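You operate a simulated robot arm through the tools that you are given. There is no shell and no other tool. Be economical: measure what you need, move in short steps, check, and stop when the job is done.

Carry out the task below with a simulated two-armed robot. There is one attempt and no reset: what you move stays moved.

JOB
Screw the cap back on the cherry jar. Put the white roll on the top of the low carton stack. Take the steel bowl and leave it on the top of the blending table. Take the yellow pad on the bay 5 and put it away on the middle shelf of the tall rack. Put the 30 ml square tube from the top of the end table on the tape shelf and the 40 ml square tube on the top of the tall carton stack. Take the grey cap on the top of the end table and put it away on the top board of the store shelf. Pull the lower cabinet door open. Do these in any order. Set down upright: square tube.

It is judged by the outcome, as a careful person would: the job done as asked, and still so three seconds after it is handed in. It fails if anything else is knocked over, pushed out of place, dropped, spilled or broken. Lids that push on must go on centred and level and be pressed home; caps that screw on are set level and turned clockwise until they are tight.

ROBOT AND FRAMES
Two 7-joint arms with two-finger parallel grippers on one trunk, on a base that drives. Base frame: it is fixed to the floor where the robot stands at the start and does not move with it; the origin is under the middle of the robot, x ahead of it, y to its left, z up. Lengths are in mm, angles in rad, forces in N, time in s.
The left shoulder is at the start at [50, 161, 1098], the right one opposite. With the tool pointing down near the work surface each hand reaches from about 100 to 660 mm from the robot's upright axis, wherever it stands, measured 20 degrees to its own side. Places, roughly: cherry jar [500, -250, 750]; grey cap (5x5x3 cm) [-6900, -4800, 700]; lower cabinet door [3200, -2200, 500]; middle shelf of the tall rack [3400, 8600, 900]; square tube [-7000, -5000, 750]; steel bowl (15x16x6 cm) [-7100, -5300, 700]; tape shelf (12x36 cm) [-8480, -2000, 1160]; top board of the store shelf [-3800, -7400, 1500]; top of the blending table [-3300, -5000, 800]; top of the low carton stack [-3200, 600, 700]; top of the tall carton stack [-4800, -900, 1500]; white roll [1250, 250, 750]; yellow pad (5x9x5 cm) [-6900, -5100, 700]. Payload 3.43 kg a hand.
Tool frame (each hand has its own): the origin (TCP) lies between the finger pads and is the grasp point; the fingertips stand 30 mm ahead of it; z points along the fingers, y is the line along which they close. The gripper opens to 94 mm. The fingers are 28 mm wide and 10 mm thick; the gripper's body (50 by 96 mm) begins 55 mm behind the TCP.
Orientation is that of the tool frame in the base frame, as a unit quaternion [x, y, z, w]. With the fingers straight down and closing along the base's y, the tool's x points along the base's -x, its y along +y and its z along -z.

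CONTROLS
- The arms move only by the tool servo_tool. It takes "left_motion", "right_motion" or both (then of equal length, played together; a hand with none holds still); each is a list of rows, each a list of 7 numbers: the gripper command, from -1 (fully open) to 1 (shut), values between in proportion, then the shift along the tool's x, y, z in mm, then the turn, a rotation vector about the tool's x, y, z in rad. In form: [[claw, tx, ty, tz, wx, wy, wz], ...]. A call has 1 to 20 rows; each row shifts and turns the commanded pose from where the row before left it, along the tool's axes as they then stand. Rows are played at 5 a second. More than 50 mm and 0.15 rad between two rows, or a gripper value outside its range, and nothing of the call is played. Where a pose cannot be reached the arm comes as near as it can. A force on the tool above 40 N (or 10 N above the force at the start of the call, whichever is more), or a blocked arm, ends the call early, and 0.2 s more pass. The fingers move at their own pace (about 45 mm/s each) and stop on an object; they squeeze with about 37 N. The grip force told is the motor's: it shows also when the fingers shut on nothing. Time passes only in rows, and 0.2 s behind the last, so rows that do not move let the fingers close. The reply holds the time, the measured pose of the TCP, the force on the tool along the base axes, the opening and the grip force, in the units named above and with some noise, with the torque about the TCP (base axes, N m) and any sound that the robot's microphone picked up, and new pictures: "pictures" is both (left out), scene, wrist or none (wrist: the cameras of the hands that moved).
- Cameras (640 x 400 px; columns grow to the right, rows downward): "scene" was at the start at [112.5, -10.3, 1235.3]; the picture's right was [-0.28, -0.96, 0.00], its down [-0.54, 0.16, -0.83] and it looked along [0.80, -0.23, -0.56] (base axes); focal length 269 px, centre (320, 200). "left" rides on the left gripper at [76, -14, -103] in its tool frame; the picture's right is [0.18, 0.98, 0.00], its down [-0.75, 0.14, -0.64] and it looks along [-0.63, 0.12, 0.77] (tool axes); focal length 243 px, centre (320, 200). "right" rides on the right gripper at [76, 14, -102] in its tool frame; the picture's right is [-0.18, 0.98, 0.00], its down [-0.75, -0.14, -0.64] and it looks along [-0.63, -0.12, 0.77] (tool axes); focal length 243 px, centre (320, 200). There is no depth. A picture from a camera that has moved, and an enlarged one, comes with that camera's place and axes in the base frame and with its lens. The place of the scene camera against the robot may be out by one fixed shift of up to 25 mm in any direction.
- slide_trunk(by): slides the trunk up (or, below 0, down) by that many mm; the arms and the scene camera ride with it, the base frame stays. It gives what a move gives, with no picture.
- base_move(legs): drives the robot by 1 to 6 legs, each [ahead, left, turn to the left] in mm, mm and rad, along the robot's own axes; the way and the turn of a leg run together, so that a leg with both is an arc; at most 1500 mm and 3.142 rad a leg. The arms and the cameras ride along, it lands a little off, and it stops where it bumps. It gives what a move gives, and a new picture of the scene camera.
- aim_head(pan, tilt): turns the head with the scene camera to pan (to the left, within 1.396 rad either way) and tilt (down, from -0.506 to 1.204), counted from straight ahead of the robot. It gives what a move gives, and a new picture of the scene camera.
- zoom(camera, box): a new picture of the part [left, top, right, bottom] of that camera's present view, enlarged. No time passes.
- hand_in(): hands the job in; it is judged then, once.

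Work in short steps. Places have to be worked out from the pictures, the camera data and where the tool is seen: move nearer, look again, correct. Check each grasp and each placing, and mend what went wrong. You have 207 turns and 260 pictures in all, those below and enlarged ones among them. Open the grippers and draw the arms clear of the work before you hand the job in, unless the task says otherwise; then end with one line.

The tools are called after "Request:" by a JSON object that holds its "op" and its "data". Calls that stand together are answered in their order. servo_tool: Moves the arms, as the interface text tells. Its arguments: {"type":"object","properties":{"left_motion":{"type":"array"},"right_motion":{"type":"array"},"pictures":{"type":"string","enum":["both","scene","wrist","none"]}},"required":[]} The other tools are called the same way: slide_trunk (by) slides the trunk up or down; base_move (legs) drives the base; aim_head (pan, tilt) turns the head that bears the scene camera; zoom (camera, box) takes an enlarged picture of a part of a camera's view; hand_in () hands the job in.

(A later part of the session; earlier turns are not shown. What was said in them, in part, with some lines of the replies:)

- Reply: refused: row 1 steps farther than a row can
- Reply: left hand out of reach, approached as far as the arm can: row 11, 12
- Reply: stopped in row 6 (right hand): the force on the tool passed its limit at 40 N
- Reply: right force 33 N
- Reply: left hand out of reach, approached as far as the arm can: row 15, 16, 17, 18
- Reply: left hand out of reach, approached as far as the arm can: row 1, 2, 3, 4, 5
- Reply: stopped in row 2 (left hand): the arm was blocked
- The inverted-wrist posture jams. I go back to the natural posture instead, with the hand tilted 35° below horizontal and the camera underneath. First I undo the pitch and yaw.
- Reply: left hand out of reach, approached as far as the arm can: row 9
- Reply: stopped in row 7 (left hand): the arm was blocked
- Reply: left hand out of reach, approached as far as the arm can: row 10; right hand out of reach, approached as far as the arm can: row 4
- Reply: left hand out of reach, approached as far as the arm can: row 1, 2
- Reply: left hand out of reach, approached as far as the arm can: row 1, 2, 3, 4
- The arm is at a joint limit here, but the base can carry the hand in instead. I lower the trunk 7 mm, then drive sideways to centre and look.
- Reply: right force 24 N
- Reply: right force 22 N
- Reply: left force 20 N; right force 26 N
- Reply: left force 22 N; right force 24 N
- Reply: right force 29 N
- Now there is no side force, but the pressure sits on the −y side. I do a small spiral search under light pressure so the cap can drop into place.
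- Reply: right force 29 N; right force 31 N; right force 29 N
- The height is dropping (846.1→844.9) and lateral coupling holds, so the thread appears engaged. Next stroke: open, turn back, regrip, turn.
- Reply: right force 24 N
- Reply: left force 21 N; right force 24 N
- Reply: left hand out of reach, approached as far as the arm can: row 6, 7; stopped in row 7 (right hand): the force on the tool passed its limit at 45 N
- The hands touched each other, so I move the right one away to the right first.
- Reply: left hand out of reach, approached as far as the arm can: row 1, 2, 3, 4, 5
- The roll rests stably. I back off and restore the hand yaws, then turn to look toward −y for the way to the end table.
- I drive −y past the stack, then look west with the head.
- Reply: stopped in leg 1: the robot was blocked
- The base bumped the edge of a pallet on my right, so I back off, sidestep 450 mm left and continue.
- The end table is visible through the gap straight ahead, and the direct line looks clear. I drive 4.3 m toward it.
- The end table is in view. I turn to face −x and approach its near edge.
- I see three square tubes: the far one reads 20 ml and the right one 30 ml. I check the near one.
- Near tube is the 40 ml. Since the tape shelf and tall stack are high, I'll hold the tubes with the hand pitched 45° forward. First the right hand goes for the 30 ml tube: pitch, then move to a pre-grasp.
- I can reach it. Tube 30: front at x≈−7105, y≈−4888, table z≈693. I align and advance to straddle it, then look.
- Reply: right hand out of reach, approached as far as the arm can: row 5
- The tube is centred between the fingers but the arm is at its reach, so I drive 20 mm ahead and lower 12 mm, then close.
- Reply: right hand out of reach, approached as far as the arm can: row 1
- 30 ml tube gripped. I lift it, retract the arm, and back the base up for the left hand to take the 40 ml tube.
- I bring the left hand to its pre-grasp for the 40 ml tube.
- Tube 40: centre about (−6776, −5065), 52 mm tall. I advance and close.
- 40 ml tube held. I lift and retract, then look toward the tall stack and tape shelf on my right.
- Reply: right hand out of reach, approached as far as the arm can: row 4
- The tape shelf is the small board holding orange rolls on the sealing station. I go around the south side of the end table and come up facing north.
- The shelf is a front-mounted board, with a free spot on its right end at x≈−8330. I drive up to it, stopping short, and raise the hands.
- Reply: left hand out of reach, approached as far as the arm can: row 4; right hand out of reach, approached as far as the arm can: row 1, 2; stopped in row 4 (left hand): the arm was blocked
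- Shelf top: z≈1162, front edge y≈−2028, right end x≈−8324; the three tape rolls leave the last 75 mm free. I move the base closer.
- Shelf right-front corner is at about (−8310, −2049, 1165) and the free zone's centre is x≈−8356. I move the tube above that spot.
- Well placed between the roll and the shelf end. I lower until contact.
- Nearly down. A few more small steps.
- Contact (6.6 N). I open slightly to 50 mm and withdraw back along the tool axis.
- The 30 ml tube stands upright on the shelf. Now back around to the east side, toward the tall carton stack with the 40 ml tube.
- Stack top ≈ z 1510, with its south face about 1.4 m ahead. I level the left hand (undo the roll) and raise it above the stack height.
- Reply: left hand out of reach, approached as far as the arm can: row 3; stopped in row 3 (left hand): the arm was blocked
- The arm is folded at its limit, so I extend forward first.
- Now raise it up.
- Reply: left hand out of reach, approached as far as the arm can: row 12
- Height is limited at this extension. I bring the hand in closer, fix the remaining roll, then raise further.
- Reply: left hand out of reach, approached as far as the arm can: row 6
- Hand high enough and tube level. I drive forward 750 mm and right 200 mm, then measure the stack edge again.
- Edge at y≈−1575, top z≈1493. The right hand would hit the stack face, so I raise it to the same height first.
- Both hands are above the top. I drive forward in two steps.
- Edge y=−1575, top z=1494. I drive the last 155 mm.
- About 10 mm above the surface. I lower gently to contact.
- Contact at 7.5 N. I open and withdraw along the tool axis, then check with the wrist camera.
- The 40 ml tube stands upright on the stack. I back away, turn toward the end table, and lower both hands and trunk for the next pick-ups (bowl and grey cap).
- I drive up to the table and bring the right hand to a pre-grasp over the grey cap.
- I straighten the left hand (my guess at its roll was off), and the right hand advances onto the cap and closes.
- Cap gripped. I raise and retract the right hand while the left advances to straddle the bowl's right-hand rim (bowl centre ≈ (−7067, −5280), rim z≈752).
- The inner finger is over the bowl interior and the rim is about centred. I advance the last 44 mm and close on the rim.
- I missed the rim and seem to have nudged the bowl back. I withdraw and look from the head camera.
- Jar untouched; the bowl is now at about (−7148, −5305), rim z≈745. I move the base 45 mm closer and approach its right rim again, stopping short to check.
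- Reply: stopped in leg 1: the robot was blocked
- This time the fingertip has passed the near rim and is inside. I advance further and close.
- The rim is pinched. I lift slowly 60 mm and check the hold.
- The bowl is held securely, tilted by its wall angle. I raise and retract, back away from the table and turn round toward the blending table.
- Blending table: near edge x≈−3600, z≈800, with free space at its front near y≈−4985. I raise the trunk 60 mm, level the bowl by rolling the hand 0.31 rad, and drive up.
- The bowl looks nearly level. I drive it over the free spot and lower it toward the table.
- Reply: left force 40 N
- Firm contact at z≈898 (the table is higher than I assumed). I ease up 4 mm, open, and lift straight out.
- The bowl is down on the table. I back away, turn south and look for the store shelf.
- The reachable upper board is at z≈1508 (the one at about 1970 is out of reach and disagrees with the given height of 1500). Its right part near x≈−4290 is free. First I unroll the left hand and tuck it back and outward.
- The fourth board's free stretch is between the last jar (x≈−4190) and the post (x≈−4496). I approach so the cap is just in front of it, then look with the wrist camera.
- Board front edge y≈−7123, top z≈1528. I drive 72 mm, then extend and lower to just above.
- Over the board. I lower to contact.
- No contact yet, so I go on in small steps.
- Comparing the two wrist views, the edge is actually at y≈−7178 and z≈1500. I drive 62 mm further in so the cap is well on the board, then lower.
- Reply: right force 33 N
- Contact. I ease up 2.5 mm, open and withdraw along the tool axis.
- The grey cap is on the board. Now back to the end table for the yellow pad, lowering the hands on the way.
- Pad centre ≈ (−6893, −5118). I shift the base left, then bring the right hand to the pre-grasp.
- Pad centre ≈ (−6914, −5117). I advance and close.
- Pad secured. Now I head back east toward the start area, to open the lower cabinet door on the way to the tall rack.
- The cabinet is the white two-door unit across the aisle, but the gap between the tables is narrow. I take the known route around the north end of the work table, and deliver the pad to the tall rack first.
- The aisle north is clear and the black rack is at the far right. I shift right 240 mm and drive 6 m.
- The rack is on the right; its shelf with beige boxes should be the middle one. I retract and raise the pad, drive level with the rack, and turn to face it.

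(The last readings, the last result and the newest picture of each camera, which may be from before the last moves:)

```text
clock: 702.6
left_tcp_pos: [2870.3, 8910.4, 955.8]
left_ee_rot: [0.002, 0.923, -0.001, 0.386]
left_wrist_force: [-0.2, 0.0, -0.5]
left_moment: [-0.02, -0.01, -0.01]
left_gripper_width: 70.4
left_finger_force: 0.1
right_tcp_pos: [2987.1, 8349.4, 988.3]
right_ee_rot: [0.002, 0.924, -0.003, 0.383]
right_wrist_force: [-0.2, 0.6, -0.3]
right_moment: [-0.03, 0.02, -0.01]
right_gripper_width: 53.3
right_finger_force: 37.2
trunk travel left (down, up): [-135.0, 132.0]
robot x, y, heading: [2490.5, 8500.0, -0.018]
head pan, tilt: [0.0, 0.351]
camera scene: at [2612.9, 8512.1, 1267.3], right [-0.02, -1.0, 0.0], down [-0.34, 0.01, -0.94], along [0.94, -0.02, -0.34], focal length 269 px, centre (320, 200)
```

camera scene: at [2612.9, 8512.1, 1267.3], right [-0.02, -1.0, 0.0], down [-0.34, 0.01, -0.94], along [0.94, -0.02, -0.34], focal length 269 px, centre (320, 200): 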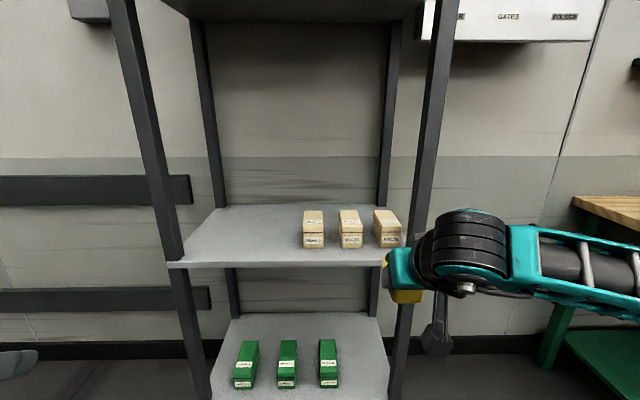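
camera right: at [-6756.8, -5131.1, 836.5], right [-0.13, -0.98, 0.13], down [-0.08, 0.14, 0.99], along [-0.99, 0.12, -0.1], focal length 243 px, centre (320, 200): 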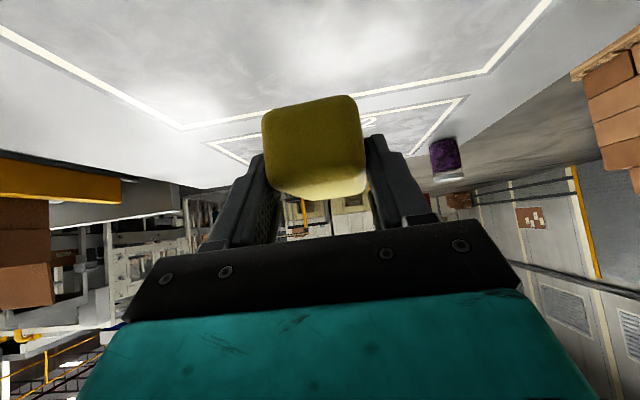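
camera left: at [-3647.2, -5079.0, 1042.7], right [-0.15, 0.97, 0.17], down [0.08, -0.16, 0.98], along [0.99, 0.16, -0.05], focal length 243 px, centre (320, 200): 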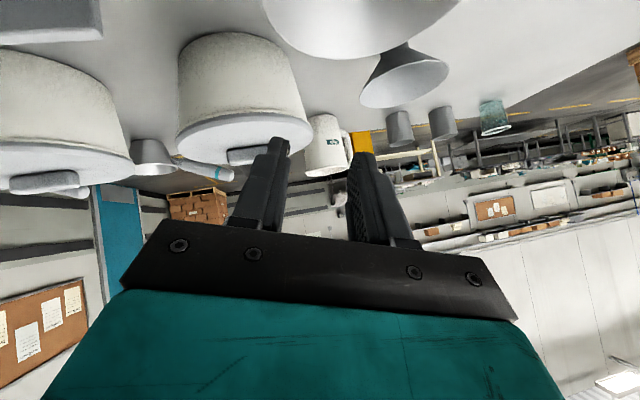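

The middle shelf's left half is free. I align the base (330 mm left) and go part-way in, then check with the wrist camera.

Request:
{"op": "base_move", "data": {"legs": [[0, 330, 0.018], [130, 0, 0]]}}

Request:
{"op": "zoom", "data": {"camera": "right", "box": [0, 0, 640, 400]}}

```text
clock: 706.9
left_tcp_pos: [2994.5, 9246.5, 956.6]
left_ee_rot: [-0.006, 0.923, 0.002, 0.384]
left_wrist_force: [0.2, 0.0, -0.1]
left_moment: [0.0, 0.01, -0.02]
left_gripper_width: 70.3
left_finger_force: 0.0
right_tcp_pos: [3121.1, 8687.0, 987.0]
right_ee_rot: [-0.007, 0.924, 0.002, 0.383]
right_wrist_force: [-0.7, 0.3, -1.3]
right_moment: [0.02, 0.03, -0.01]
right_gripper_width: 53.2
right_finger_force: 36.5
trunk travel left (down, up): [-135.0, 132.0]
robot x, y, heading: [2623.6, 8830.4, -0.001]
head pan, tilt: [0.0, 0.351]
camera scene: at [2744.7, 8844.2, 1267.2], right [0.0, -1.0, 0.0], down [-0.34, 0.0, -0.94], along [0.94, 0.0, -0.34], focal length 269 px, centre (320, 200)
```

scene: 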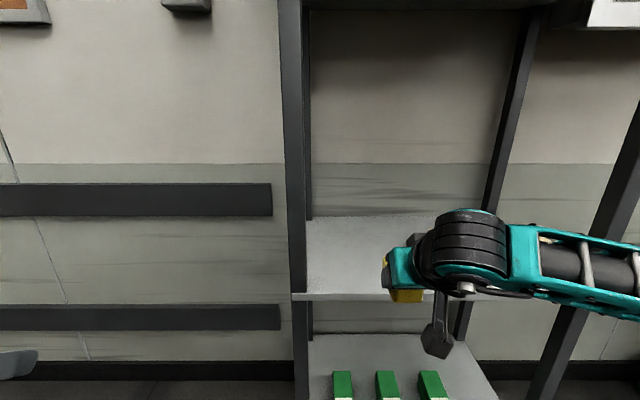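

```text
1.00 times, centred on (320, 200) of right (not enlarged: the box is as wide or as high as the picture)
camera zoom: at [2994.8, 8699.1, 1006.2], right [0.12, 0.98, 0.13], down [0.08, -0.14, 0.99], along [0.99, -0.11, -0.1], focal length 243 px, centre (320, 200)
```

zoom: 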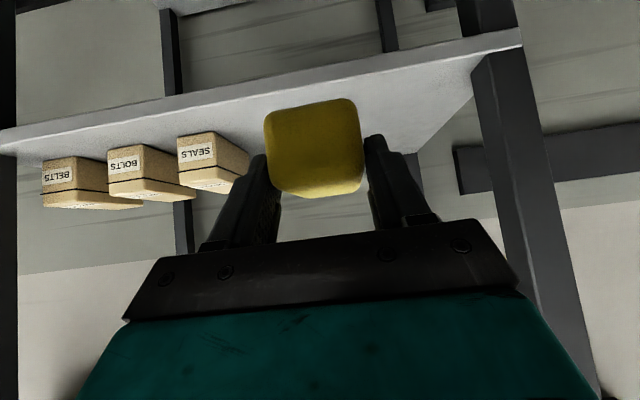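

I advance 60 mm more for a second wrist view to fix the shelf height.

Request:
{"op": "base_move", "data": {"legs": [[60, 0, 0]]}}

Request:
{"op": "zoom", "data": {"camera": "right", "box": [0, 0, 640, 400]}}

```text
clock: 707.9
left_tcp_pos: [3054.6, 9246.3, 955.9]
left_ee_rot: [-0.006, 0.923, 0.003, 0.384]
left_wrist_force: [0.5, -1.1, 0.0]
left_moment: [0.03, 0.01, 0.02]
left_gripper_width: 70.5
left_finger_force: 0.1
right_tcp_pos: [3179.6, 8687.2, 987.9]
right_ee_rot: [-0.005, 0.924, 0.0, 0.383]
right_wrist_force: [-0.7, -0.6, -0.4]
right_moment: [0.01, 0.03, -0.01]
right_gripper_width: 53.1
right_finger_force: 37.1
trunk travel left (down, up): [-135.0, 132.0]
robot x, y, heading: [2682.3, 8831.5, 0.0]
head pan, tilt: [0.0, 0.351]
camera scene: at [2804.3, 8844.0, 1267.2], right [0.0, -1.0, 0.0], down [-0.34, 0.0, -0.94], along [0.94, 0.0, -0.34], focal length 269 px, centre (320, 200)
```

scene: 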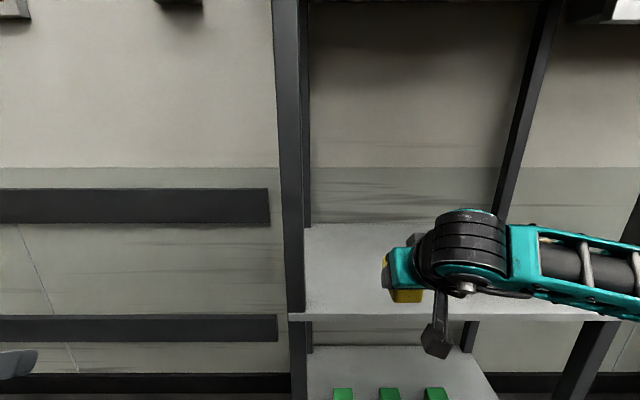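

```text
1.00 times, centred on (320, 200) of right (not enlarged: the box is as wide or as high as the picture)
camera zoom: at [3054.2, 8698.7, 1006.2], right [0.12, 0.98, 0.13], down [0.08, -0.14, 0.99], along [0.99, -0.11, -0.1], focal length 243 px, centre (320, 200)
```

zoom: 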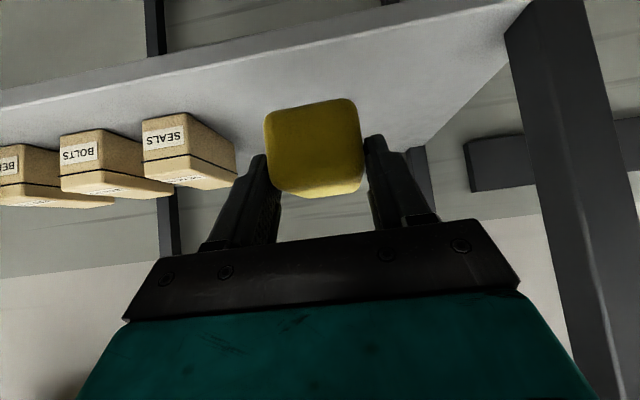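

Shelf front edge ≈ x 3226, top z≈872. I drive 92 mm further in, and lower.

Request:
{"op": "base_move", "data": {"legs": [[92, 0, 0]]}}

Request:
{"op": "servo_tool", "data": {"right_motion": [[1, 14, 0, 14, 0, 0, 0], [1, 14, 0, 14, 0, 0, 0], [1, 7, 0, 7, 0, 0, 0], [1, 3.5, 0, 3.5, 0, 0, 0], [1, 2.8, 0, 2.8, 0, 0, 0], [1, 2.1, 0, 2.1, 0, 0, 0], [1, 0, 0, 0, 0, 0, 0]], "pictures": "wrist"}}

```text
clock: 709.0
left_tcp_pos: [3146.6, 9245.7, 956.0]
left_ee_rot: [-0.006, 0.923, 0.003, 0.384]
left_wrist_force: [0.2, -0.8, 0.3]
left_moment: [0.01, 0.0, 0.03]
left_gripper_width: 70.4
left_finger_force: 0.0
right_tcp_pos: [3272.1, 8686.1, 988.5]
right_ee_rot: [-0.006, 0.924, 0.001, 0.384]
right_wrist_force: [-0.3, 0.1, 0.0]
right_moment: [0.03, 0.01, 0.02]
right_gripper_width: 53.1
right_finger_force: 36.7
trunk travel left (down, up): [-135.0, 132.0]
robot x, y, heading: [2772.5, 8826.5, -0.004]
head pan, tilt: [0.0, 0.351]
camera scene: at [2896.9, 8844.0, 1267.2], right [0.0, -1.0, 0.0], down [-0.34, 0.0, -0.94], along [0.94, 0.0, -0.34], focal length 269 px, centre (320, 200)
```

scene: 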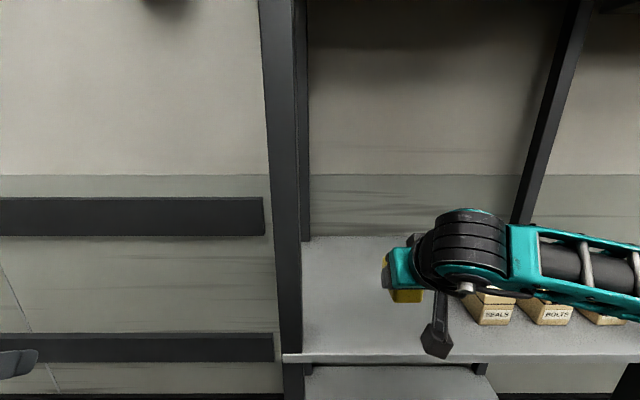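

```text
clock: 710.6
left_tcp_pos: [3146.7, 9245.7, 955.1]
left_ee_rot: [-0.006, 0.923, 0.003, 0.385]
left_wrist_force: [0.5, 0.0, 0.6]
left_moment: [0.03, -0.02, -0.02]
left_gripper_width: 70.6
left_finger_force: 0.0
right_tcp_pos: [3273.4, 8687.9, 927.1]
right_ee_rot: [-0.006, 0.924, 0.001, 0.383]
right_wrist_force: [1.1, -0.1, -0.9]
right_moment: [0.01, 0.02, 0.01]
right_gripper_width: 53.1
right_finger_force: 36.7
trunk travel left (down, up): [-135.0, 132.0]
robot x, y, heading: [2770.4, 8830.3, -0.002]
head pan, tilt: [0.0, 0.351]
camera right: at [3147.2, 8699.4, 945.4], right [0.12, 0.98, 0.13], down [0.08, -0.14, 0.99], along [0.99, -0.11, -0.1], focal length 243 px, centre (320, 200)
```

right: 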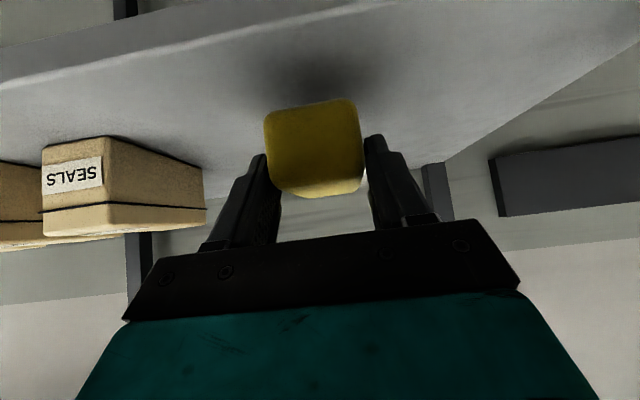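

Close to the shelf; continuing down gently.

Request:
{"op": "servo_tool", "data": {"right_motion": [[1, 2.1, 0, 2.1, 0, 0, 0], [1, 2.1, 0, 2.1, 0, 0, 0], [1, 2.1, 0, 2.1, 0, 0, 0], [1, 0, 0, 0, 0, 0, 0]], "pictures": "none"}}

Request:
{"op": "servo_tool", "data": {"right_motion": [[1, 1.8, 0, 1.8, 0, 0, 0], [1, 1.8, 0, 1.8, 0, 0, 0], [1, 0, 0, 0, 0, 0, 0]], "pictures": "none"}}

```text
clock: 711.6
left_tcp_pos: [3146.3, 9245.7, 956.4]
left_ee_rot: [-0.007, 0.923, 0.003, 0.385]
left_wrist_force: [0.2, 0.0, -0.6]
left_moment: [-0.01, -0.01, 0.01]
left_gripper_width: 70.5
left_finger_force: 0.1
right_tcp_pos: [3272.2, 8687.8, 917.2]
right_ee_rot: [-0.005, 0.924, 0.0, 0.383]
right_wrist_force: [-0.2, -0.3, -1.4]
right_moment: [0.02, -0.01, -0.03]
right_gripper_width: 53.3
right_finger_force: 37.3
trunk travel left (down, up): [-135.0, 132.0]
robot x, y, heading: [2777.3, 8828.4, -0.002]
head pan, tilt: [0.0, 0.351]
```

```text
clock: 712.4
left_tcp_pos: [3147.2, 9245.8, 955.7]
left_ee_rot: [-0.007, 0.923, 0.002, 0.385]
left_wrist_force: [0.1, 0.0, 0.4]
left_moment: [0.05, -0.01, -0.02]
left_gripper_width: 70.6
left_finger_force: 0.1
right_tcp_pos: [3272.5, 8686.4, 914.1]
right_ee_rot: [-0.006, 0.923, 0.001, 0.384]
right_wrist_force: [0.7, -0.4, -1.3]
right_moment: [0.03, 0.0, 0.01]
right_gripper_width: 53.1
right_finger_force: 37.1
trunk travel left (down, up): [-135.0, 132.0]
robot x, y, heading: [2777.3, 8829.0, -0.003]
head pan, tilt: [0.0, 0.351]
```

Still free, so I keep going.

Request:
{"op": "servo_tool", "data": {"right_motion": [[1, 2.1, 0, 2.1, 0, 0, 0], [1, 2.1, 0, 2.1, 0, 0, 0], [1, 0, 0, 0, 0, 0, 0]], "pictures": "none"}}

Request:
{"op": "servo_tool", "data": {"right_motion": [[1, 2.1, 0, 2.1, 0, 0, 0], [1, 1.4, 0, 1.4, 0, 0, 0], [1, 0, 0, 0, 0, 0, 0]], "pictures": "wrist"}}

```text
clock: 713.2
left_tcp_pos: [3147.2, 9246.0, 956.9]
left_ee_rot: [-0.007, 0.923, 0.003, 0.386]
left_wrist_force: [0.3, -0.2, 1.1]
left_moment: [0.0, 0.04, -0.02]
left_gripper_width: 70.5
left_finger_force: 0.0
right_tcp_pos: [3271.8, 8686.7, 907.2]
right_ee_rot: [-0.006, 0.924, 0.001, 0.382]
right_wrist_force: [-0.4, -1.3, -1.1]
right_moment: [0.02, 0.01, 0.01]
right_gripper_width: 53.2
right_finger_force: 36.5
trunk travel left (down, up): [-135.0, 132.0]
robot x, y, heading: [2778.6, 8829.8, -0.001]
head pan, tilt: [0.0, 0.351]
```

```text
clock: 714.0
left_tcp_pos: [3145.7, 9245.6, 955.5]
left_ee_rot: [-0.005, 0.923, 0.002, 0.386]
left_wrist_force: [0.7, -0.1, -0.4]
left_moment: [0.0, -0.06, -0.01]
left_gripper_width: 70.7
left_finger_force: 0.0
right_tcp_pos: [3271.3, 8686.5, 903.6]
right_ee_rot: [-0.006, 0.923, 0.001, 0.385]
right_wrist_force: [-2.1, -2.3, 9.7]
right_moment: [0.12, -0.74, -0.08]
right_gripper_width: 53.2
right_finger_force: 36.6
trunk travel left (down, up): [-135.0, 132.0]
robot x, y, heading: [2779.5, 8827.9, -0.005]
head pan, tilt: [0.0, 0.351]
camera right: at [3146.3, 8698.8, 921.7], right [0.12, 0.98, 0.13], down [0.07, -0.14, 0.99], along [0.99, -0.11, -0.09], focal length 243 px, centre (320, 200)
```

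right: 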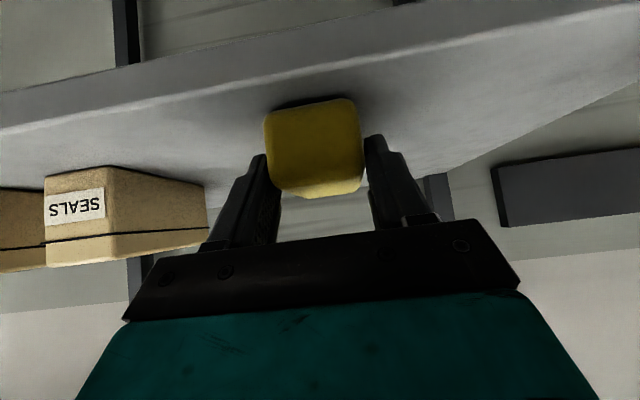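

Contact. I open and withdraw along the tool axis.

Request:
{"op": "servo_tool", "data": {"right_motion": [[0, 0, 0, 0, 0, 0, 0], [-0.5, 0, 0, 0, 0, 0, 0], [-0.6, 0, 0, 0, 0, 0, 0], [-0.6, 0, 0, -15, 0, 0, 0], [-0.6, 0, 0, -30, 0, 0, 0], [-0.6, 0, 0, -35, 0, 0, 0], [-0.6, 0, 0, -35, 0, 0, 0]], "pictures": "wrist"}}

```text
clock: 715.6
left_tcp_pos: [3145.6, 9245.5, 956.2]
left_ee_rot: [-0.007, 0.923, 0.003, 0.385]
left_wrist_force: [0.4, -0.5, 0.3]
left_moment: [-0.02, 0.0, 0.01]
left_gripper_width: 70.4
left_finger_force: 0.0
right_tcp_pos: [3190.4, 8684.4, 987.0]
right_ee_rot: [-0.006, 0.924, 0.0, 0.383]
right_wrist_force: [-0.4, -0.1, 0.1]
right_moment: [0.01, -0.01, 0.01]
right_gripper_width: 75.5
right_finger_force: 0.2
trunk travel left (down, up): [-135.0, 132.0]
robot x, y, heading: [2776.9, 8829.9, -0.003]
head pan, tilt: [0.0, 0.351]
camera right: at [3064.0, 8696.3, 1004.4], right [0.12, 0.98, 0.13], down [0.08, -0.14, 0.99], along [0.99, -0.11, -0.1], focal length 243 px, centre (320, 200)
```

right: 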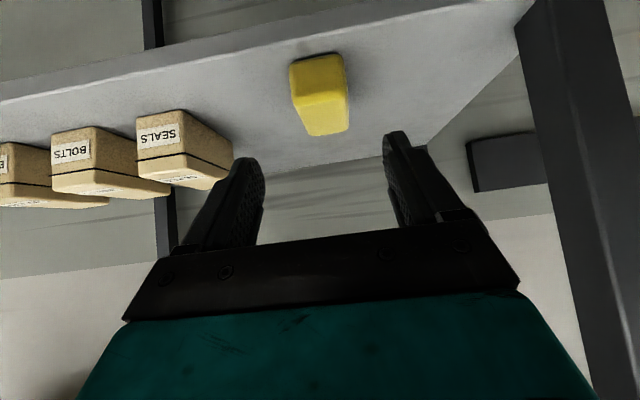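

The pad is on the middle shelf. Last: the lower cabinet door. I tuck the left hand in and drive back south along the aisle.

Request:
{"op": "servo_tool", "data": {"left_motion": [[-0.5, 0, -40, 0, 0, 0, 0], [-0.5, 0, -40, 0, 0, 0, 0], [-0.5, 0, -40, 0, 0, 0, 0], [-0.5, 0, -40, 0, 0, 0, 0], [-0.5, 0, -40, 0, 0, 0, 0]], "right_motion": [[-0.6, 20, 0, -28, 0, 0, 0], [-0.6, 20, 0, -28, 0, 0, 0], [-0.6, 0, 0, 0, 0, 0, 0], [-0.6, 0, 0, 0, 0, 0, 0], [-0.6, 0, 0, 0, 0, 0, 0]], "pictures": "none"}}

Request:
{"op": "base_move", "data": {"legs": [[-520, 0, 0], [0, 0, -1.57], [1450, 0, 0], [1450, 0, 0], [1450, 0, 0], [1450, 0, 0]]}}

```text
clock: 716.8
left_tcp_pos: [3183.2, 9054.9, 953.5]
left_ee_rot: [-0.007, 0.923, 0.003, 0.385]
left_wrist_force: [0.8, -0.6, -0.1]
left_moment: [0.03, 0.0, 0.0]
left_gripper_width: 70.2
left_finger_force: 0.0
left hand out of reach, approached as far as the arm can: row 2, 3, 4
right_tcp_pos: [3159.6, 8701.5, 1001.7]
right_ee_rot: [-0.006, 0.924, 0.001, 0.382]
right_wrist_force: [-0.1, 0.4, -0.1]
right_moment: [0.02, 0.0, 0.02]
right_gripper_width: 75.1
right_finger_force: 0.0
right hand out of reach, approached as far as the arm can: row 1, 2
trunk travel left (down, up): [-135.0, 132.0]
robot x, y, heading: [2776.6, 8830.0, -0.0]
head pan, tilt: [0.0, 0.351]
```

```text
clock: 750.6
left_tcp_pos: [2216.8, 2681.4, 953.4]
left_ee_rot: [0.674, 0.631, -0.281, 0.263]
left_wrist_force: [-0.1, 0.6, -0.9]
left_moment: [-0.01, 0.01, -0.01]
left_gripper_width: 70.7
left_finger_force: 0.1
right_tcp_pos: [1866.1, 2734.3, 1001.6]
right_ee_rot: [0.675, 0.631, -0.281, 0.259]
right_wrist_force: [-0.6, -0.1, -0.4]
right_moment: [-0.04, 0.01, 0.0]
right_gripper_width: 75.5
right_finger_force: 0.1
trunk travel left (down, up): [-135.0, 132.0]
robot x, y, heading: [2017.1, 3108.7, -1.651]
head pan, tilt: [0.0, 0.351]
camera scene: at [1999.5, 2987.7, 1267.3], right [-1.0, 0.08, 0.0], down [0.03, 0.34, -0.94], along [-0.08, -0.94, -0.34], focal length 269 px, centre (320, 200)
```

scene: 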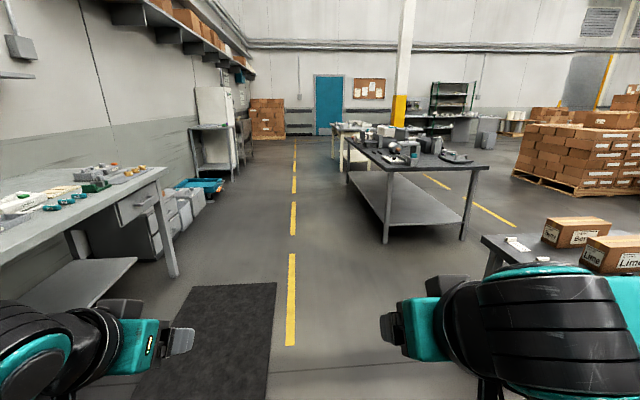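

The aisle is clear, with the white cabinet on the left ahead. I drive down to y≈−2150 and turn to face it.

Request:
{"op": "base_move", "data": {"legs": [[0, 120, 0.08], [1450, 0, 0], [1450, 0, 0], [1450, 0, 0], [900, 0, 0], [0, 0, 1.57]]}}

```text
clock: 780.7
left_tcp_pos: [2459.9, -1889.2, 952.2]
left_ee_rot: [0.009, 0.923, -0.004, 0.385]
left_wrist_force: [0.0, 0.0, -0.1]
left_moment: [-0.03, -0.01, 0.03]
left_gripper_width: 70.4
left_finger_force: 0.1
right_tcp_pos: [2423.3, -2242.4, 1001.4]
right_ee_rot: [0.009, 0.924, -0.006, 0.381]
right_wrist_force: [-0.6, -0.3, 0.3]
right_moment: [0.02, 0.04, 0.03]
right_gripper_width: 75.2
right_finger_force: 0.1
trunk travel left (down, up): [-135.0, 132.0]
robot x, y, heading: [2047.3, -2104.4, -0.034]
head pan, tilt: [0.0, 0.351]
camera scene: at [2165.0, -2093.0, 1267.3], right [-0.03, -1.0, 0.0], down [-0.34, 0.01, -0.94], along [0.94, -0.03, -0.34], focal length 269 px, centre (320, 200)
```

scene: 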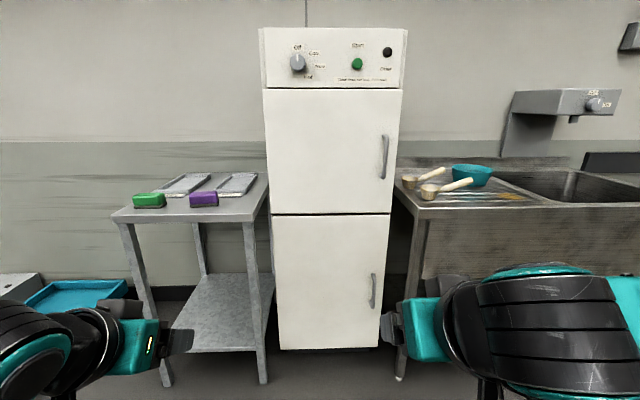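

Cabinet: the lower door's vertical handle is at about (3160, −2365, 460), hinge on its left side. I lower the trunk and the right hand and line up in front of the handle.

Request:
{"op": "slide_trunk", "data": {"by": -125}}

Request:
{"op": "servo_tool", "data": {"right_motion": [[-1, 10, 0, 38.4, 0, 0, 0], [-1, 10, 0, 38.4, 0, 0, 0], [-1, 10, 0, 38.4, 0, 0, 0], [-1, 10, 0, 38.4, 0, 0, 0], [-1, 10, 0, 38.4, 0, 0, 0], [-1, 10, 0, 38.4, 0, 0, 0], [-1, 10, 0, 38.4, 0, 0, 0], [-1, 10, 0, 38.4, 0, 0, 0], [-1, 10, 0, 38.4, 0, 0, 0], [-1, 10, 0, 38.4, 0, 0, 0], [-1, 10, 0, 38.4, 0, 0, 0], [-1, 10, 0, 38.4, 0, 0, 0], [-1, 0, 0, 0, 0, 0, 0]], "pictures": "none"}}

Request:
{"op": "base_move", "data": {"legs": [[0, 0, 0.034], [300, -123, 0]]}}

Request:
{"op": "zoom", "data": {"camera": "right", "box": [0, 0, 640, 400]}}

```text
clock: 782.2
left_tcp_pos: [2460.1, -1888.5, 828.1]
left_ee_rot: [0.009, 0.923, -0.004, 0.385]
left_wrist_force: [0.9, -0.1, 0.1]
left_moment: [0.04, 0.0, 0.01]
left_gripper_width: 70.4
left_finger_force: 0.0
right_tcp_pos: [2422.7, -2242.8, 876.6]
right_ee_rot: [0.008, 0.924, -0.005, 0.382]
right_wrist_force: [-0.4, 0.3, 0.3]
right_moment: [0.0, 0.0, 0.01]
right_gripper_width: 75.1
right_finger_force: 0.0
trunk travel left (down, up): [-10.0, 257.0]
robot x, y, heading: [2043.7, -2102.1, -0.031]
head pan, tilt: [0.0, 0.351]
```

```text
clock: 785.0
left_tcp_pos: [2459.7, -1888.2, 826.6]
left_ee_rot: [0.008, 0.923, -0.004, 0.385]
left_wrist_force: [-0.6, 0.0, 0.7]
left_moment: [0.0, -0.01, 0.0]
left_gripper_width: 70.6
left_finger_force: 0.0
right_tcp_pos: [2664.9, -2248.1, 465.9]
right_ee_rot: [0.009, 0.924, -0.005, 0.382]
right_wrist_force: [-0.3, -0.4, 0.5]
right_moment: [0.01, 0.05, -0.02]
right_gripper_width: 93.8
right_finger_force: 0.0
trunk travel left (down, up): [-10.0, 257.0]
robot x, y, heading: [2044.8, -2102.9, -0.032]
head pan, tilt: [0.0, 0.351]
```

```text
clock: 787.6
left_tcp_pos: [2750.2, -1994.7, 827.9]
left_ee_rot: [-0.008, 0.923, 0.003, 0.385]
left_wrist_force: [-0.8, 0.8, -0.1]
left_moment: [-0.01, 0.01, -0.02]
left_gripper_width: 70.3
left_finger_force: 0.1
right_tcp_pos: [2968.1, -2347.4, 466.1]
right_ee_rot: [-0.008, 0.924, 0.001, 0.382]
right_wrist_force: [-0.2, -0.7, -0.2]
right_moment: [0.02, 0.02, 0.04]
right_gripper_width: 94.1
right_finger_force: 0.0
trunk travel left (down, up): [-10.0, 257.0]
robot x, y, heading: [2342.6, -2226.5, 0.01]
head pan, tilt: [0.0, 0.351]
camera scene: at [2464.7, -2209.4, 1142.3], right [0.0, -1.0, 0.0], down [-0.34, 0.0, -0.94], along [0.94, 0.0, -0.34], focal length 269 px, centre (320, 200)
```

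scene: 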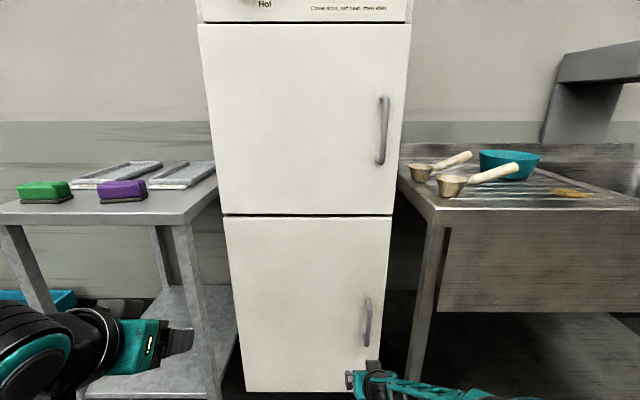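

```text
1.00 times, centred on (320, 200) of right (not enlarged: the box is as wide or as high as the picture)
camera zoom: at [2842.0, -2336.3, 484.6], right [0.12, 0.99, 0.13], down [0.08, -0.14, 0.99], along [0.99, -0.1, -0.1], focal length 243 px, centre (320, 200)
```

zoom: 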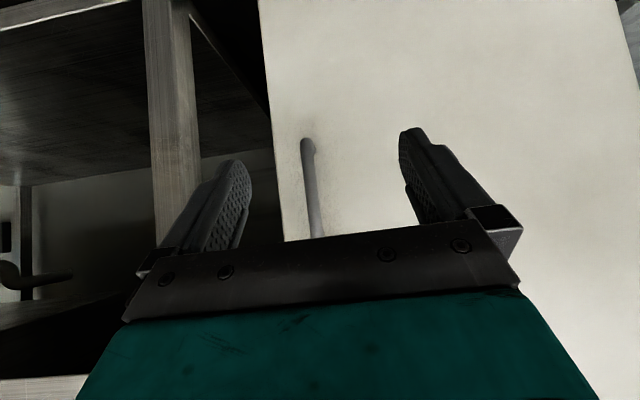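

Handle bar: y≈−2370, x≈3132, z 385–570. I shift the hand 23 mm right and drive 120 mm closer to verify.

Request:
{"op": "servo_tool", "data": {"right_motion": [[-1, 0, -23, 0, 0, 0, 0], [-1, 0, 0, 0, 0, 0, 0]], "pictures": "none"}}

Request:
{"op": "base_move", "data": {"legs": [[115, 0, -0.01]]}}

Request:
{"op": "zoom", "data": {"camera": "right", "box": [0, 0, 640, 400]}}

```text
clock: 788.2
left_tcp_pos: [2751.1, -1994.8, 828.3]
left_ee_rot: [-0.008, 0.923, 0.003, 0.385]
left_wrist_force: [-0.2, 0.7, -0.6]
left_moment: [0.02, 0.0, 0.0]
left_gripper_width: 70.3
left_finger_force: 0.0
right_tcp_pos: [2968.3, -2369.9, 467.1]
right_ee_rot: [-0.008, 0.924, 0.002, 0.382]
right_wrist_force: [-0.7, 0.4, 0.1]
right_moment: [0.03, 0.01, -0.02]
right_gripper_width: 94.2
right_finger_force: 0.0
trunk travel left (down, up): [-10.0, 257.0]
robot x, y, heading: [2345.5, -2226.1, 0.002]
head pan, tilt: [0.0, 0.351]
```

```text
clock: 789.4
left_tcp_pos: [2865.3, -1999.5, 828.3]
left_ee_rot: [-0.004, 0.923, 0.002, 0.385]
left_wrist_force: [-0.6, 0.4, -0.7]
left_moment: [0.02, 0.04, -0.03]
left_gripper_width: 70.4
left_finger_force: 0.1
right_tcp_pos: [3078.7, -2376.3, 465.3]
right_ee_rot: [-0.003, 0.924, -0.001, 0.382]
right_wrist_force: [-0.4, -0.1, 0.3]
right_moment: [-0.01, -0.02, -0.01]
right_gripper_width: 94.2
right_finger_force: 0.1
trunk travel left (down, up): [-10.0, 257.0]
robot x, y, heading: [2453.7, -2221.7, -0.009]
head pan, tilt: [0.0, 0.351]
camera scene: at [2576.8, -2210.9, 1142.3], right [-0.01, -1.0, 0.0], down [-0.34, 0.0, -0.94], along [0.94, -0.01, -0.34], focal length 269 px, centre (320, 200)
```

scene: 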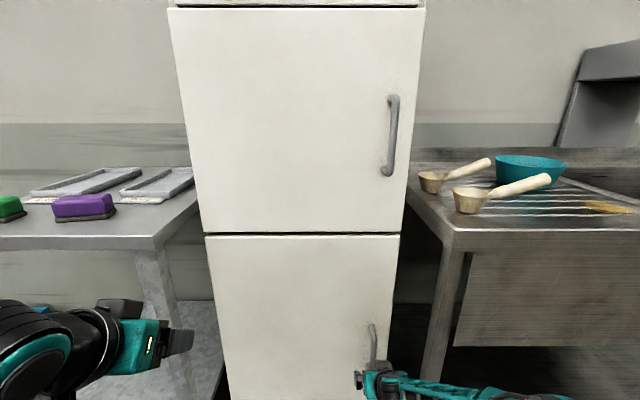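

```text
1.00 times, centred on (320, 200) of right (not enlarged: the box is as wide or as high as the picture)
camera zoom: at [2952.9, -2364.3, 484.7], right [0.12, 0.98, 0.13], down [0.08, -0.14, 0.99], along [0.99, -0.11, -0.1], focal length 243 px, centre (320, 200)
```

zoom: 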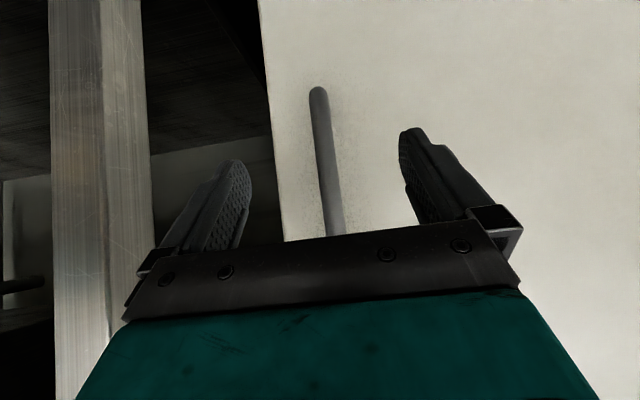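

Bar at x≈3114, y≈−2373. I advance 22 mm and close on it.

Request:
{"op": "servo_tool", "data": {"right_motion": [[-1, -15.6, 3, 15.6, 0, 0, 0], [-1, 0, 0, 0, 0, 0, 0], [0.3, 0, 0, 0, 0, 0, 0], [1, 0, 0, 0, 0, 0, 0], [1, 0, 0, 0, 0, 0, 0], [1, 0, 0, 0, 0, 0, 0], [1, 0, 0, 0, 0, 0, 0], [1, 0, 0, 0, 0, 0, 0]], "pictures": "wrist"}}

```text
clock: 791.2
left_tcp_pos: [2864.1, -1999.2, 828.9]
left_ee_rot: [-0.005, 0.923, 0.002, 0.385]
left_wrist_force: [-0.6, -0.5, -0.2]
left_moment: [-0.01, 0.03, -0.01]
left_gripper_width: 70.7
left_finger_force: 0.1
right_tcp_pos: [3097.4, -2377.7, 470.1]
right_ee_rot: [-0.003, 0.924, -0.001, 0.382]
right_wrist_force: [0.4, -0.8, -0.1]
right_moment: [0.03, -0.02, 0.02]
right_gripper_width: 0.2
right_finger_force: 24.8
right hand out of reach, approached as far as the arm can: row 1
trunk travel left (down, up): [-10.0, 257.0]
robot x, y, heading: [2459.1, -2227.6, 0.0]
head pan, tilt: [0.0, 0.351]
camera right: at [2971.6, -2364.5, 488.4], right [0.12, 0.98, 0.13], down [0.08, -0.14, 0.99], along [0.99, -0.11, -0.1], focal length 243 px, centre (320, 200)
```

right: 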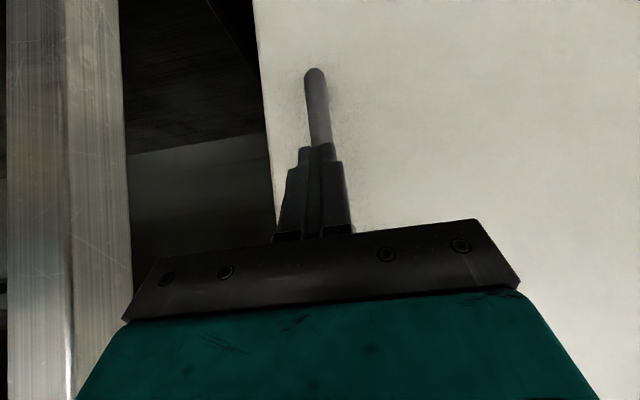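

The bar is just beyond the fingertips. I open, drive 35 mm closer and close again.

Request:
{"op": "servo_tool", "data": {"right_motion": [[-0.6, 0, 0, 0, 0, 0, 0], [-0.6, 0, 2, 0, 0, 0, 0], [-0.6, 0, 0, 0, 0, 0, 0], [-0.6, 0, 0, 0, 0, 0, 0]], "pictures": "none"}}

Request:
{"op": "base_move", "data": {"legs": [[33, 0, 0]]}}

Request:
{"op": "servo_tool", "data": {"right_motion": [[0.3, 0, 0, 0, 0, 0, 0], [1, 0, 0, 0, 0, 0, 0], [1, 0, 0, 0, 0, 0, 0], [1, 0, 0, 0, 0, 0, 0], [1, 0, 0, 0, 0, 0, 0]], "pictures": "wrist"}}

```text
clock: 792.2
left_tcp_pos: [2865.9, -1999.7, 828.8]
left_ee_rot: [-0.004, 0.923, 0.002, 0.384]
left_wrist_force: [1.2, -0.8, 0.0]
left_moment: [-0.02, 0.03, 0.01]
left_gripper_width: 70.7
left_finger_force: 0.0
right_tcp_pos: [3098.8, -2374.1, 470.2]
right_ee_rot: [-0.003, 0.924, 0.0, 0.381]
right_wrist_force: [-0.1, 0.1, -1.3]
right_moment: [0.04, 0.0, 0.02]
right_gripper_width: 75.0
right_finger_force: 0.0
trunk travel left (down, up): [-10.0, 257.0]
robot x, y, heading: [2456.8, -2223.6, -0.006]
head pan, tilt: [0.0, 0.351]
```

```text
clock: 793.0
left_tcp_pos: [2899.0, -1999.0, 828.8]
left_ee_rot: [-0.004, 0.923, 0.002, 0.385]
left_wrist_force: [-0.8, 0.0, 0.4]
left_moment: [0.0, -0.01, 0.02]
left_gripper_width: 70.7
left_finger_force: 0.1
right_tcp_pos: [3131.0, -2376.1, 469.9]
right_ee_rot: [-0.003, 0.924, 0.0, 0.382]
right_wrist_force: [-0.1, -0.4, 0.3]
right_moment: [-0.02, 0.01, 0.0]
right_gripper_width: 75.0
right_finger_force: 0.1
trunk travel left (down, up): [-10.0, 257.0]
robot x, y, heading: [2490.0, -2224.1, -0.007]
head pan, tilt: [0.0, 0.351]
camera scene: at [2610.2, -2211.1, 1142.3], right [-0.01, -1.0, 0.0], down [-0.34, 0.0, -0.94], along [0.94, -0.01, -0.34], focal length 269 px, centre (320, 200)
```

scene: 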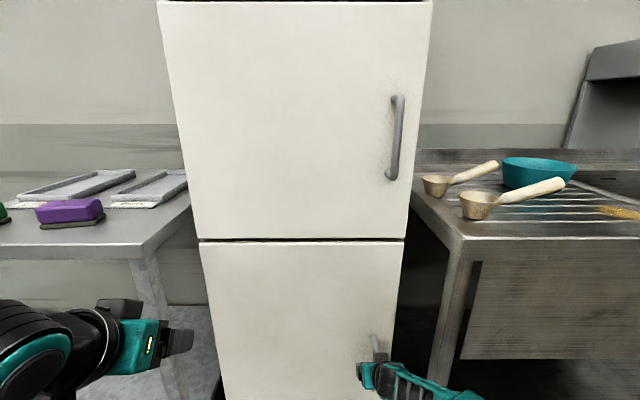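

```text
clock: 794.2
left_tcp_pos: [2898.7, -1999.2, 827.7]
left_ee_rot: [-0.004, 0.923, 0.002, 0.385]
left_wrist_force: [-1.0, 0.5, 0.7]
left_moment: [0.03, -0.01, 0.0]
left_gripper_width: 70.3
left_finger_force: 0.0
right_tcp_pos: [3131.4, -2376.1, 470.6]
right_ee_rot: [-0.003, 0.924, -0.001, 0.382]
right_wrist_force: [0.8, -0.8, 0.0]
right_moment: [-0.01, 0.0, -0.01]
right_gripper_width: 20.0
right_finger_force: 45.2
trunk travel left (down, up): [-10.0, 257.0]
robot x, y, heading: [2490.9, -2225.6, -0.005]
head pan, tilt: [0.0, 0.351]
camera right: at [3004.9, -2363.2, 488.8], right [0.13, 0.98, 0.13], down [0.08, -0.14, 0.99], along [0.99, -0.11, -0.1], focal length 243 px, centre (320, 200)
```

right: 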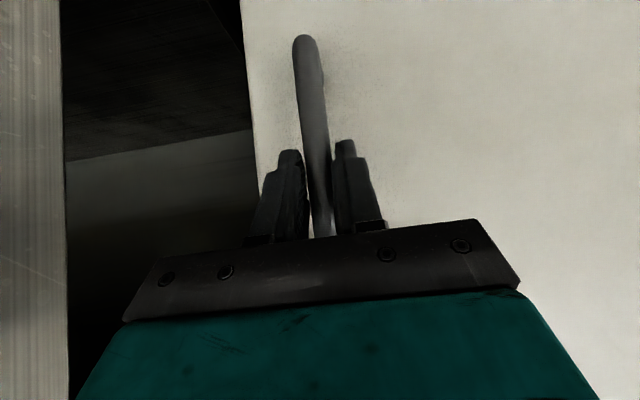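

Gripped on the handle bar. I pull a first small step with the base (back 45 mm) and check forces.

Request:
{"op": "base_move", "data": {"legs": [[-45, 5, 0]]}}

```text
clock: 795.1
left_tcp_pos: [2853.5, -1993.2, 827.3]
left_ee_rot: [-0.004, 0.923, 0.002, 0.386]
left_wrist_force: [-0.2, -0.4, -1.1]
left_moment: [0.03, 0.0, -0.01]
left_gripper_width: 70.2
left_finger_force: 0.0
right_tcp_pos: [3085.8, -2368.3, 471.2]
right_ee_rot: [-0.005, 0.924, 0.001, 0.382]
right_wrist_force: [1.5, 5.8, 0.3]
right_moment: [-0.08, 0.01, 0.15]
right_gripper_width: 19.7
right_finger_force: 45.2
trunk travel left (down, up): [-10.0, 257.0]
robot x, y, heading: [2447.2, -2216.4, -0.005]
head pan, tilt: [0.0, 0.351]
camera scene: at [2565.1, -2205.5, 1142.3], right [-0.01, -1.0, 0.0], down [-0.34, 0.0, -0.94], along [0.94, -0.01, -0.34], focal length 269 px, centre (320, 200)
```

scene: 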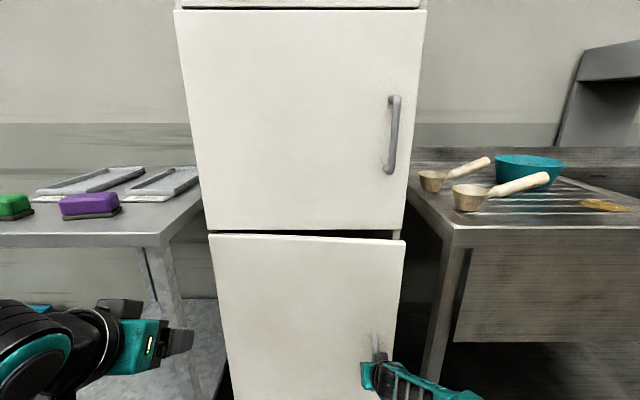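

The door swings freely. I continue along its arc, turning the base with the door.

Request:
{"op": "base_move", "data": {"legs": [[-58.8, 129.6, -0.175]]}}

```text
clock: 797.0
left_tcp_pos: [2841.6, -1935.6, 827.5]
left_ee_rot: [0.08, 0.919, -0.034, 0.384]
left_wrist_force: [0.5, 0.2, -0.2]
left_moment: [0.0, 0.0, 0.02]
left_gripper_width: 70.7
left_finger_force: 0.0
right_tcp_pos: [3002.4, -2337.7, 470.9]
right_ee_rot: [0.076, 0.921, -0.028, 0.381]
right_wrist_force: [9.0, 20.5, -1.1]
right_moment: [-0.17, 0.34, 0.2]
right_gripper_width: 19.6
right_finger_force: 45.2
trunk travel left (down, up): [-10.0, 257.0]
robot x, y, heading: [2400.8, -2079.6, -0.19]
head pan, tilt: [0.0, 0.351]
camera scene: at [2516.6, -2091.8, 1142.2], right [-0.19, -0.98, 0.0], down [-0.34, 0.06, -0.94], along [0.92, -0.18, -0.34], focal length 269 px, centre (320, 200)
```

scene: 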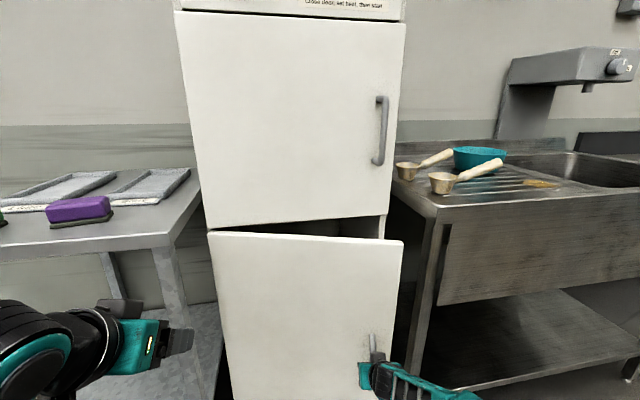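

About 17° open with moderate force. I continue along the arc.

Request:
{"op": "base_move", "data": {"legs": [[-102, 154, -0.17]]}}

```text
clock: 798.9
left_tcp_pos: [2803.8, -1837.5, 828.4]
left_ee_rot: [0.157, 0.909, -0.065, 0.38]
left_wrist_force: [-0.2, 0.2, -0.1]
left_moment: [0.0, -0.01, 0.01]
left_gripper_width: 70.4
left_finger_force: 0.0
right_tcp_pos: [2894.0, -2265.1, 470.2]
right_ee_rot: [0.155, 0.911, -0.062, 0.376]
right_wrist_force: [-13.3, -14.9, 0.3]
right_moment: [-0.01, -0.08, -0.14]
right_gripper_width: 19.1
right_finger_force: 44.7
trunk travel left (down, up): [-10.0, 257.0]
robot x, y, heading: [2341.3, -1909.5, -0.355]
head pan, tilt: [0.0, 0.351]
camera scene: at [2453.8, -1940.5, 1142.3], right [-0.35, -0.94, 0.0], down [-0.32, 0.12, -0.94], along [0.88, -0.33, -0.34], focal length 269 px, centre (320, 200)
```

scene: 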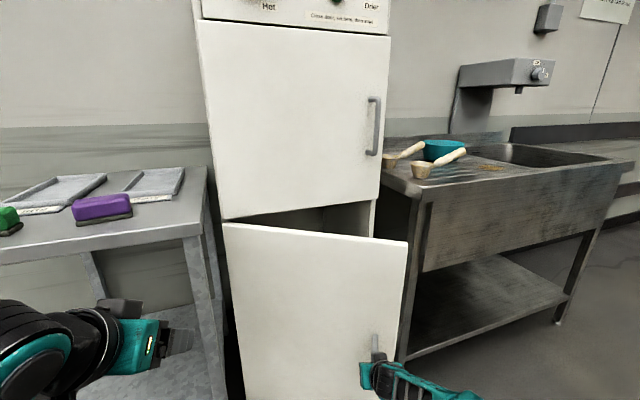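

About 35° open. Another step.

Request:
{"op": "base_move", "data": {"legs": [[-92, 160, -0.18]]}}

```text
clock: 801.0
left_tcp_pos: [2795.4, -1740.0, 828.1]
left_ee_rot: [0.238, 0.892, -0.1, 0.371]
left_wrist_force: [0.2, 0.2, -0.9]
left_moment: [0.0, 0.02, 0.01]
left_gripper_width: 70.6
left_finger_force: 0.0
right_tcp_pos: [2812.1, -2169.3, 468.8]
right_ee_rot: [0.23, 0.895, -0.089, 0.371]
right_wrist_force: [27.1, 16.2, -8.0]
right_moment: [-0.77, 0.56, 0.43]
right_gripper_width: 15.6
right_finger_force: 45.3
trunk travel left (down, up): [-10.0, 257.0]
robot x, y, heading: [2326.4, -1727.7, -0.536]
head pan, tilt: [0.0, 0.351]
camera scene: at [2430.6, -1780.7, 1142.1], right [-0.51, -0.86, 0.0], down [-0.3, 0.18, -0.94], along [0.81, -0.48, -0.34], focal length 269 px, centre (320, 200)
```

scene: 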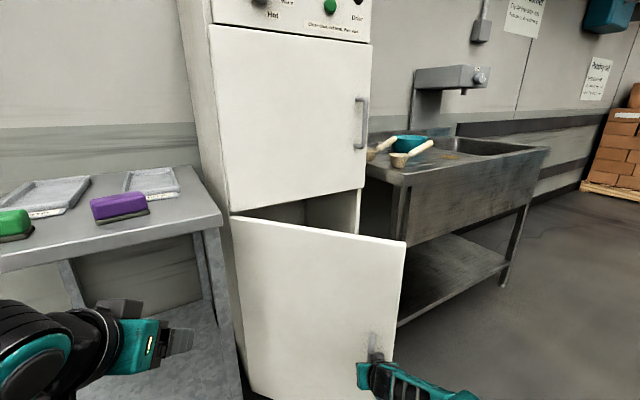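

About 52° open. One more step toward 70°.

Request:
{"op": "base_move", "data": {"legs": [[-83, 190, -0.18]]}}

```text
clock: 803.2
left_tcp_pos: [2828.8, -1622.6, 828.7]
left_ee_rot: [0.318, 0.866, -0.133, 0.362]
left_wrist_force: [-0.8, 0.5, 0.1]
left_moment: [0.01, 0.02, 0.01]
left_gripper_width: 70.7
left_finger_force: 0.1
right_tcp_pos: [2762.4, -2054.0, 469.8]
right_ee_rot: [0.316, 0.868, -0.13, 0.36]
right_wrist_force: [-27.9, -7.7, -0.9]
right_moment: [-0.01, 0.63, -0.38]
right_gripper_width: 15.6
right_finger_force: 44.8
trunk travel left (down, up): [-10.0, 257.0]
robot x, y, heading: [2373.4, -1525.1, -0.719]
head pan, tilt: [0.0, 0.351]
camera scene: at [2458.8, -1599.4, 1142.3], right [-0.66, -0.75, 0.0], down [-0.26, 0.23, -0.94], along [0.71, -0.62, -0.34], focal length 269 px, centre (320, 200)
```

scene: 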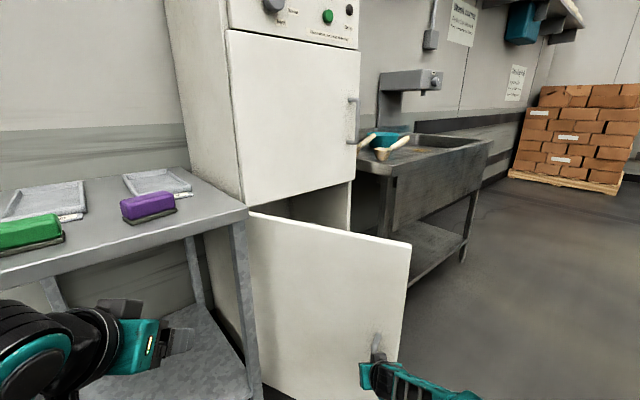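

The door is about 70° open. I release the handle, withdraw the hand, and back away.

Request:
{"op": "servo_tool", "data": {"right_motion": [[0.4, 0, 0, 0, 0, 0, 0], [-0.3, 0, 0, 0, 0, 0, 0], [-1, 0, 0, 0, 0, 0, 0], [-1, 0, 0, 0, 0, 0, 0], [-1, 14, 0, -14, 0, 0, 0], [-1, 25, 0, -25, 0, 0, 0], [-1, 25, 0, -25, 0, 0, 0], [-1, 25, 0, -25, 0, 0, 0]], "pictures": "none"}}

Request:
{"op": "base_move", "data": {"legs": [[-350, 0, 0]]}}

```text
clock: 805.0
left_tcp_pos: [2828.4, -1622.0, 828.5]
left_ee_rot: [0.317, 0.867, -0.132, 0.362]
left_wrist_force: [0.9, -0.2, -0.1]
left_moment: [0.01, 0.03, 0.01]
left_gripper_width: 70.6
left_finger_force: 0.0
right_tcp_pos: [2720.1, -2020.0, 470.6]
right_ee_rot: [0.316, 0.87, -0.131, 0.356]
right_wrist_force: [0.1, 0.5, 0.8]
right_moment: [0.0, 0.03, -0.04]
right_gripper_width: 94.3
right_finger_force: 0.1
right hand out of reach, approached as far as the arm can: row 7, 8
trunk travel left (down, up): [-10.0, 257.0]
robot x, y, heading: [2374.9, -1526.2, -0.717]
head pan, tilt: [0.0, 0.351]
```

```text
clock: 807.3
left_tcp_pos: [2569.4, -1398.8, 828.6]
left_ee_rot: [0.318, 0.866, -0.133, 0.362]
left_wrist_force: [-0.4, 0.3, 0.1]
left_moment: [-0.04, -0.02, 0.01]
left_gripper_width: 70.7
left_finger_force: 0.1
right_tcp_pos: [2459.6, -1794.2, 469.6]
right_ee_rot: [0.317, 0.869, -0.131, 0.356]
right_wrist_force: [0.0, 0.3, 0.2]
right_moment: [-0.03, -0.02, -0.03]
right_gripper_width: 94.1
right_finger_force: 0.0
trunk travel left (down, up): [-10.0, 257.0]
robot x, y, heading: [2112.9, -1296.6, -0.72]
head pan, tilt: [0.0, 0.351]
camera scene: at [2200.6, -1373.5, 1142.3], right [-0.66, -0.75, 0.0], down [-0.26, 0.23, -0.94], along [0.71, -0.62, -0.34], focal length 269 px, centre (320, 200)
```

scene: 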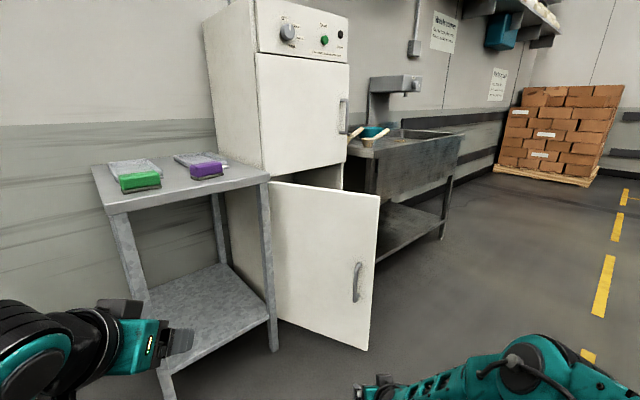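

The door stands open, nothing else was disturbed, and all the other items are placed. I open the left gripper fully and hand in.

Request:
{"op": "servo_tool", "data": {"left_motion": [[-1, 0, 0, 0, 0, 0, 0], [-1, 0, 0, 0, 0, 0, 0], [-1, 0, 0, 0, 0, 0, 0]], "pictures": "none"}}

Request:
{"op": "hand_in", "data": {}}

```text
clock: 808.1
left_tcp_pos: [2569.9, -1399.2, 827.7]
left_ee_rot: [0.318, 0.866, -0.133, 0.362]
left_wrist_force: [1.0, -0.4, 0.3]
left_moment: [-0.04, 0.02, 0.0]
left_gripper_width: 93.7
left_finger_force: 0.1
right_tcp_pos: [2459.9, -1793.5, 469.5]
right_ee_rot: [0.316, 0.87, -0.13, 0.356]
right_wrist_force: [-0.4, 0.2, 0.4]
right_moment: [0.0, -0.03, -0.03]
right_gripper_width: 93.9
right_finger_force: 0.1
trunk travel left (down, up): [-10.0, 257.0]
robot x, y, heading: [2113.8, -1300.1, -0.72]
head pan, tilt: [0.0, 0.351]
```

```text
The job is handed in.
```

I did all eight parts and handed the job in; the grey cap went on the store shelf's z≈1500 board, because a higher one at about 1970 was out of reach, and on the way I nudged a tape roll by about 4 mm, pushed the bowl about 6 cm before gripping it, and bumped the base against a pallet and the end table.
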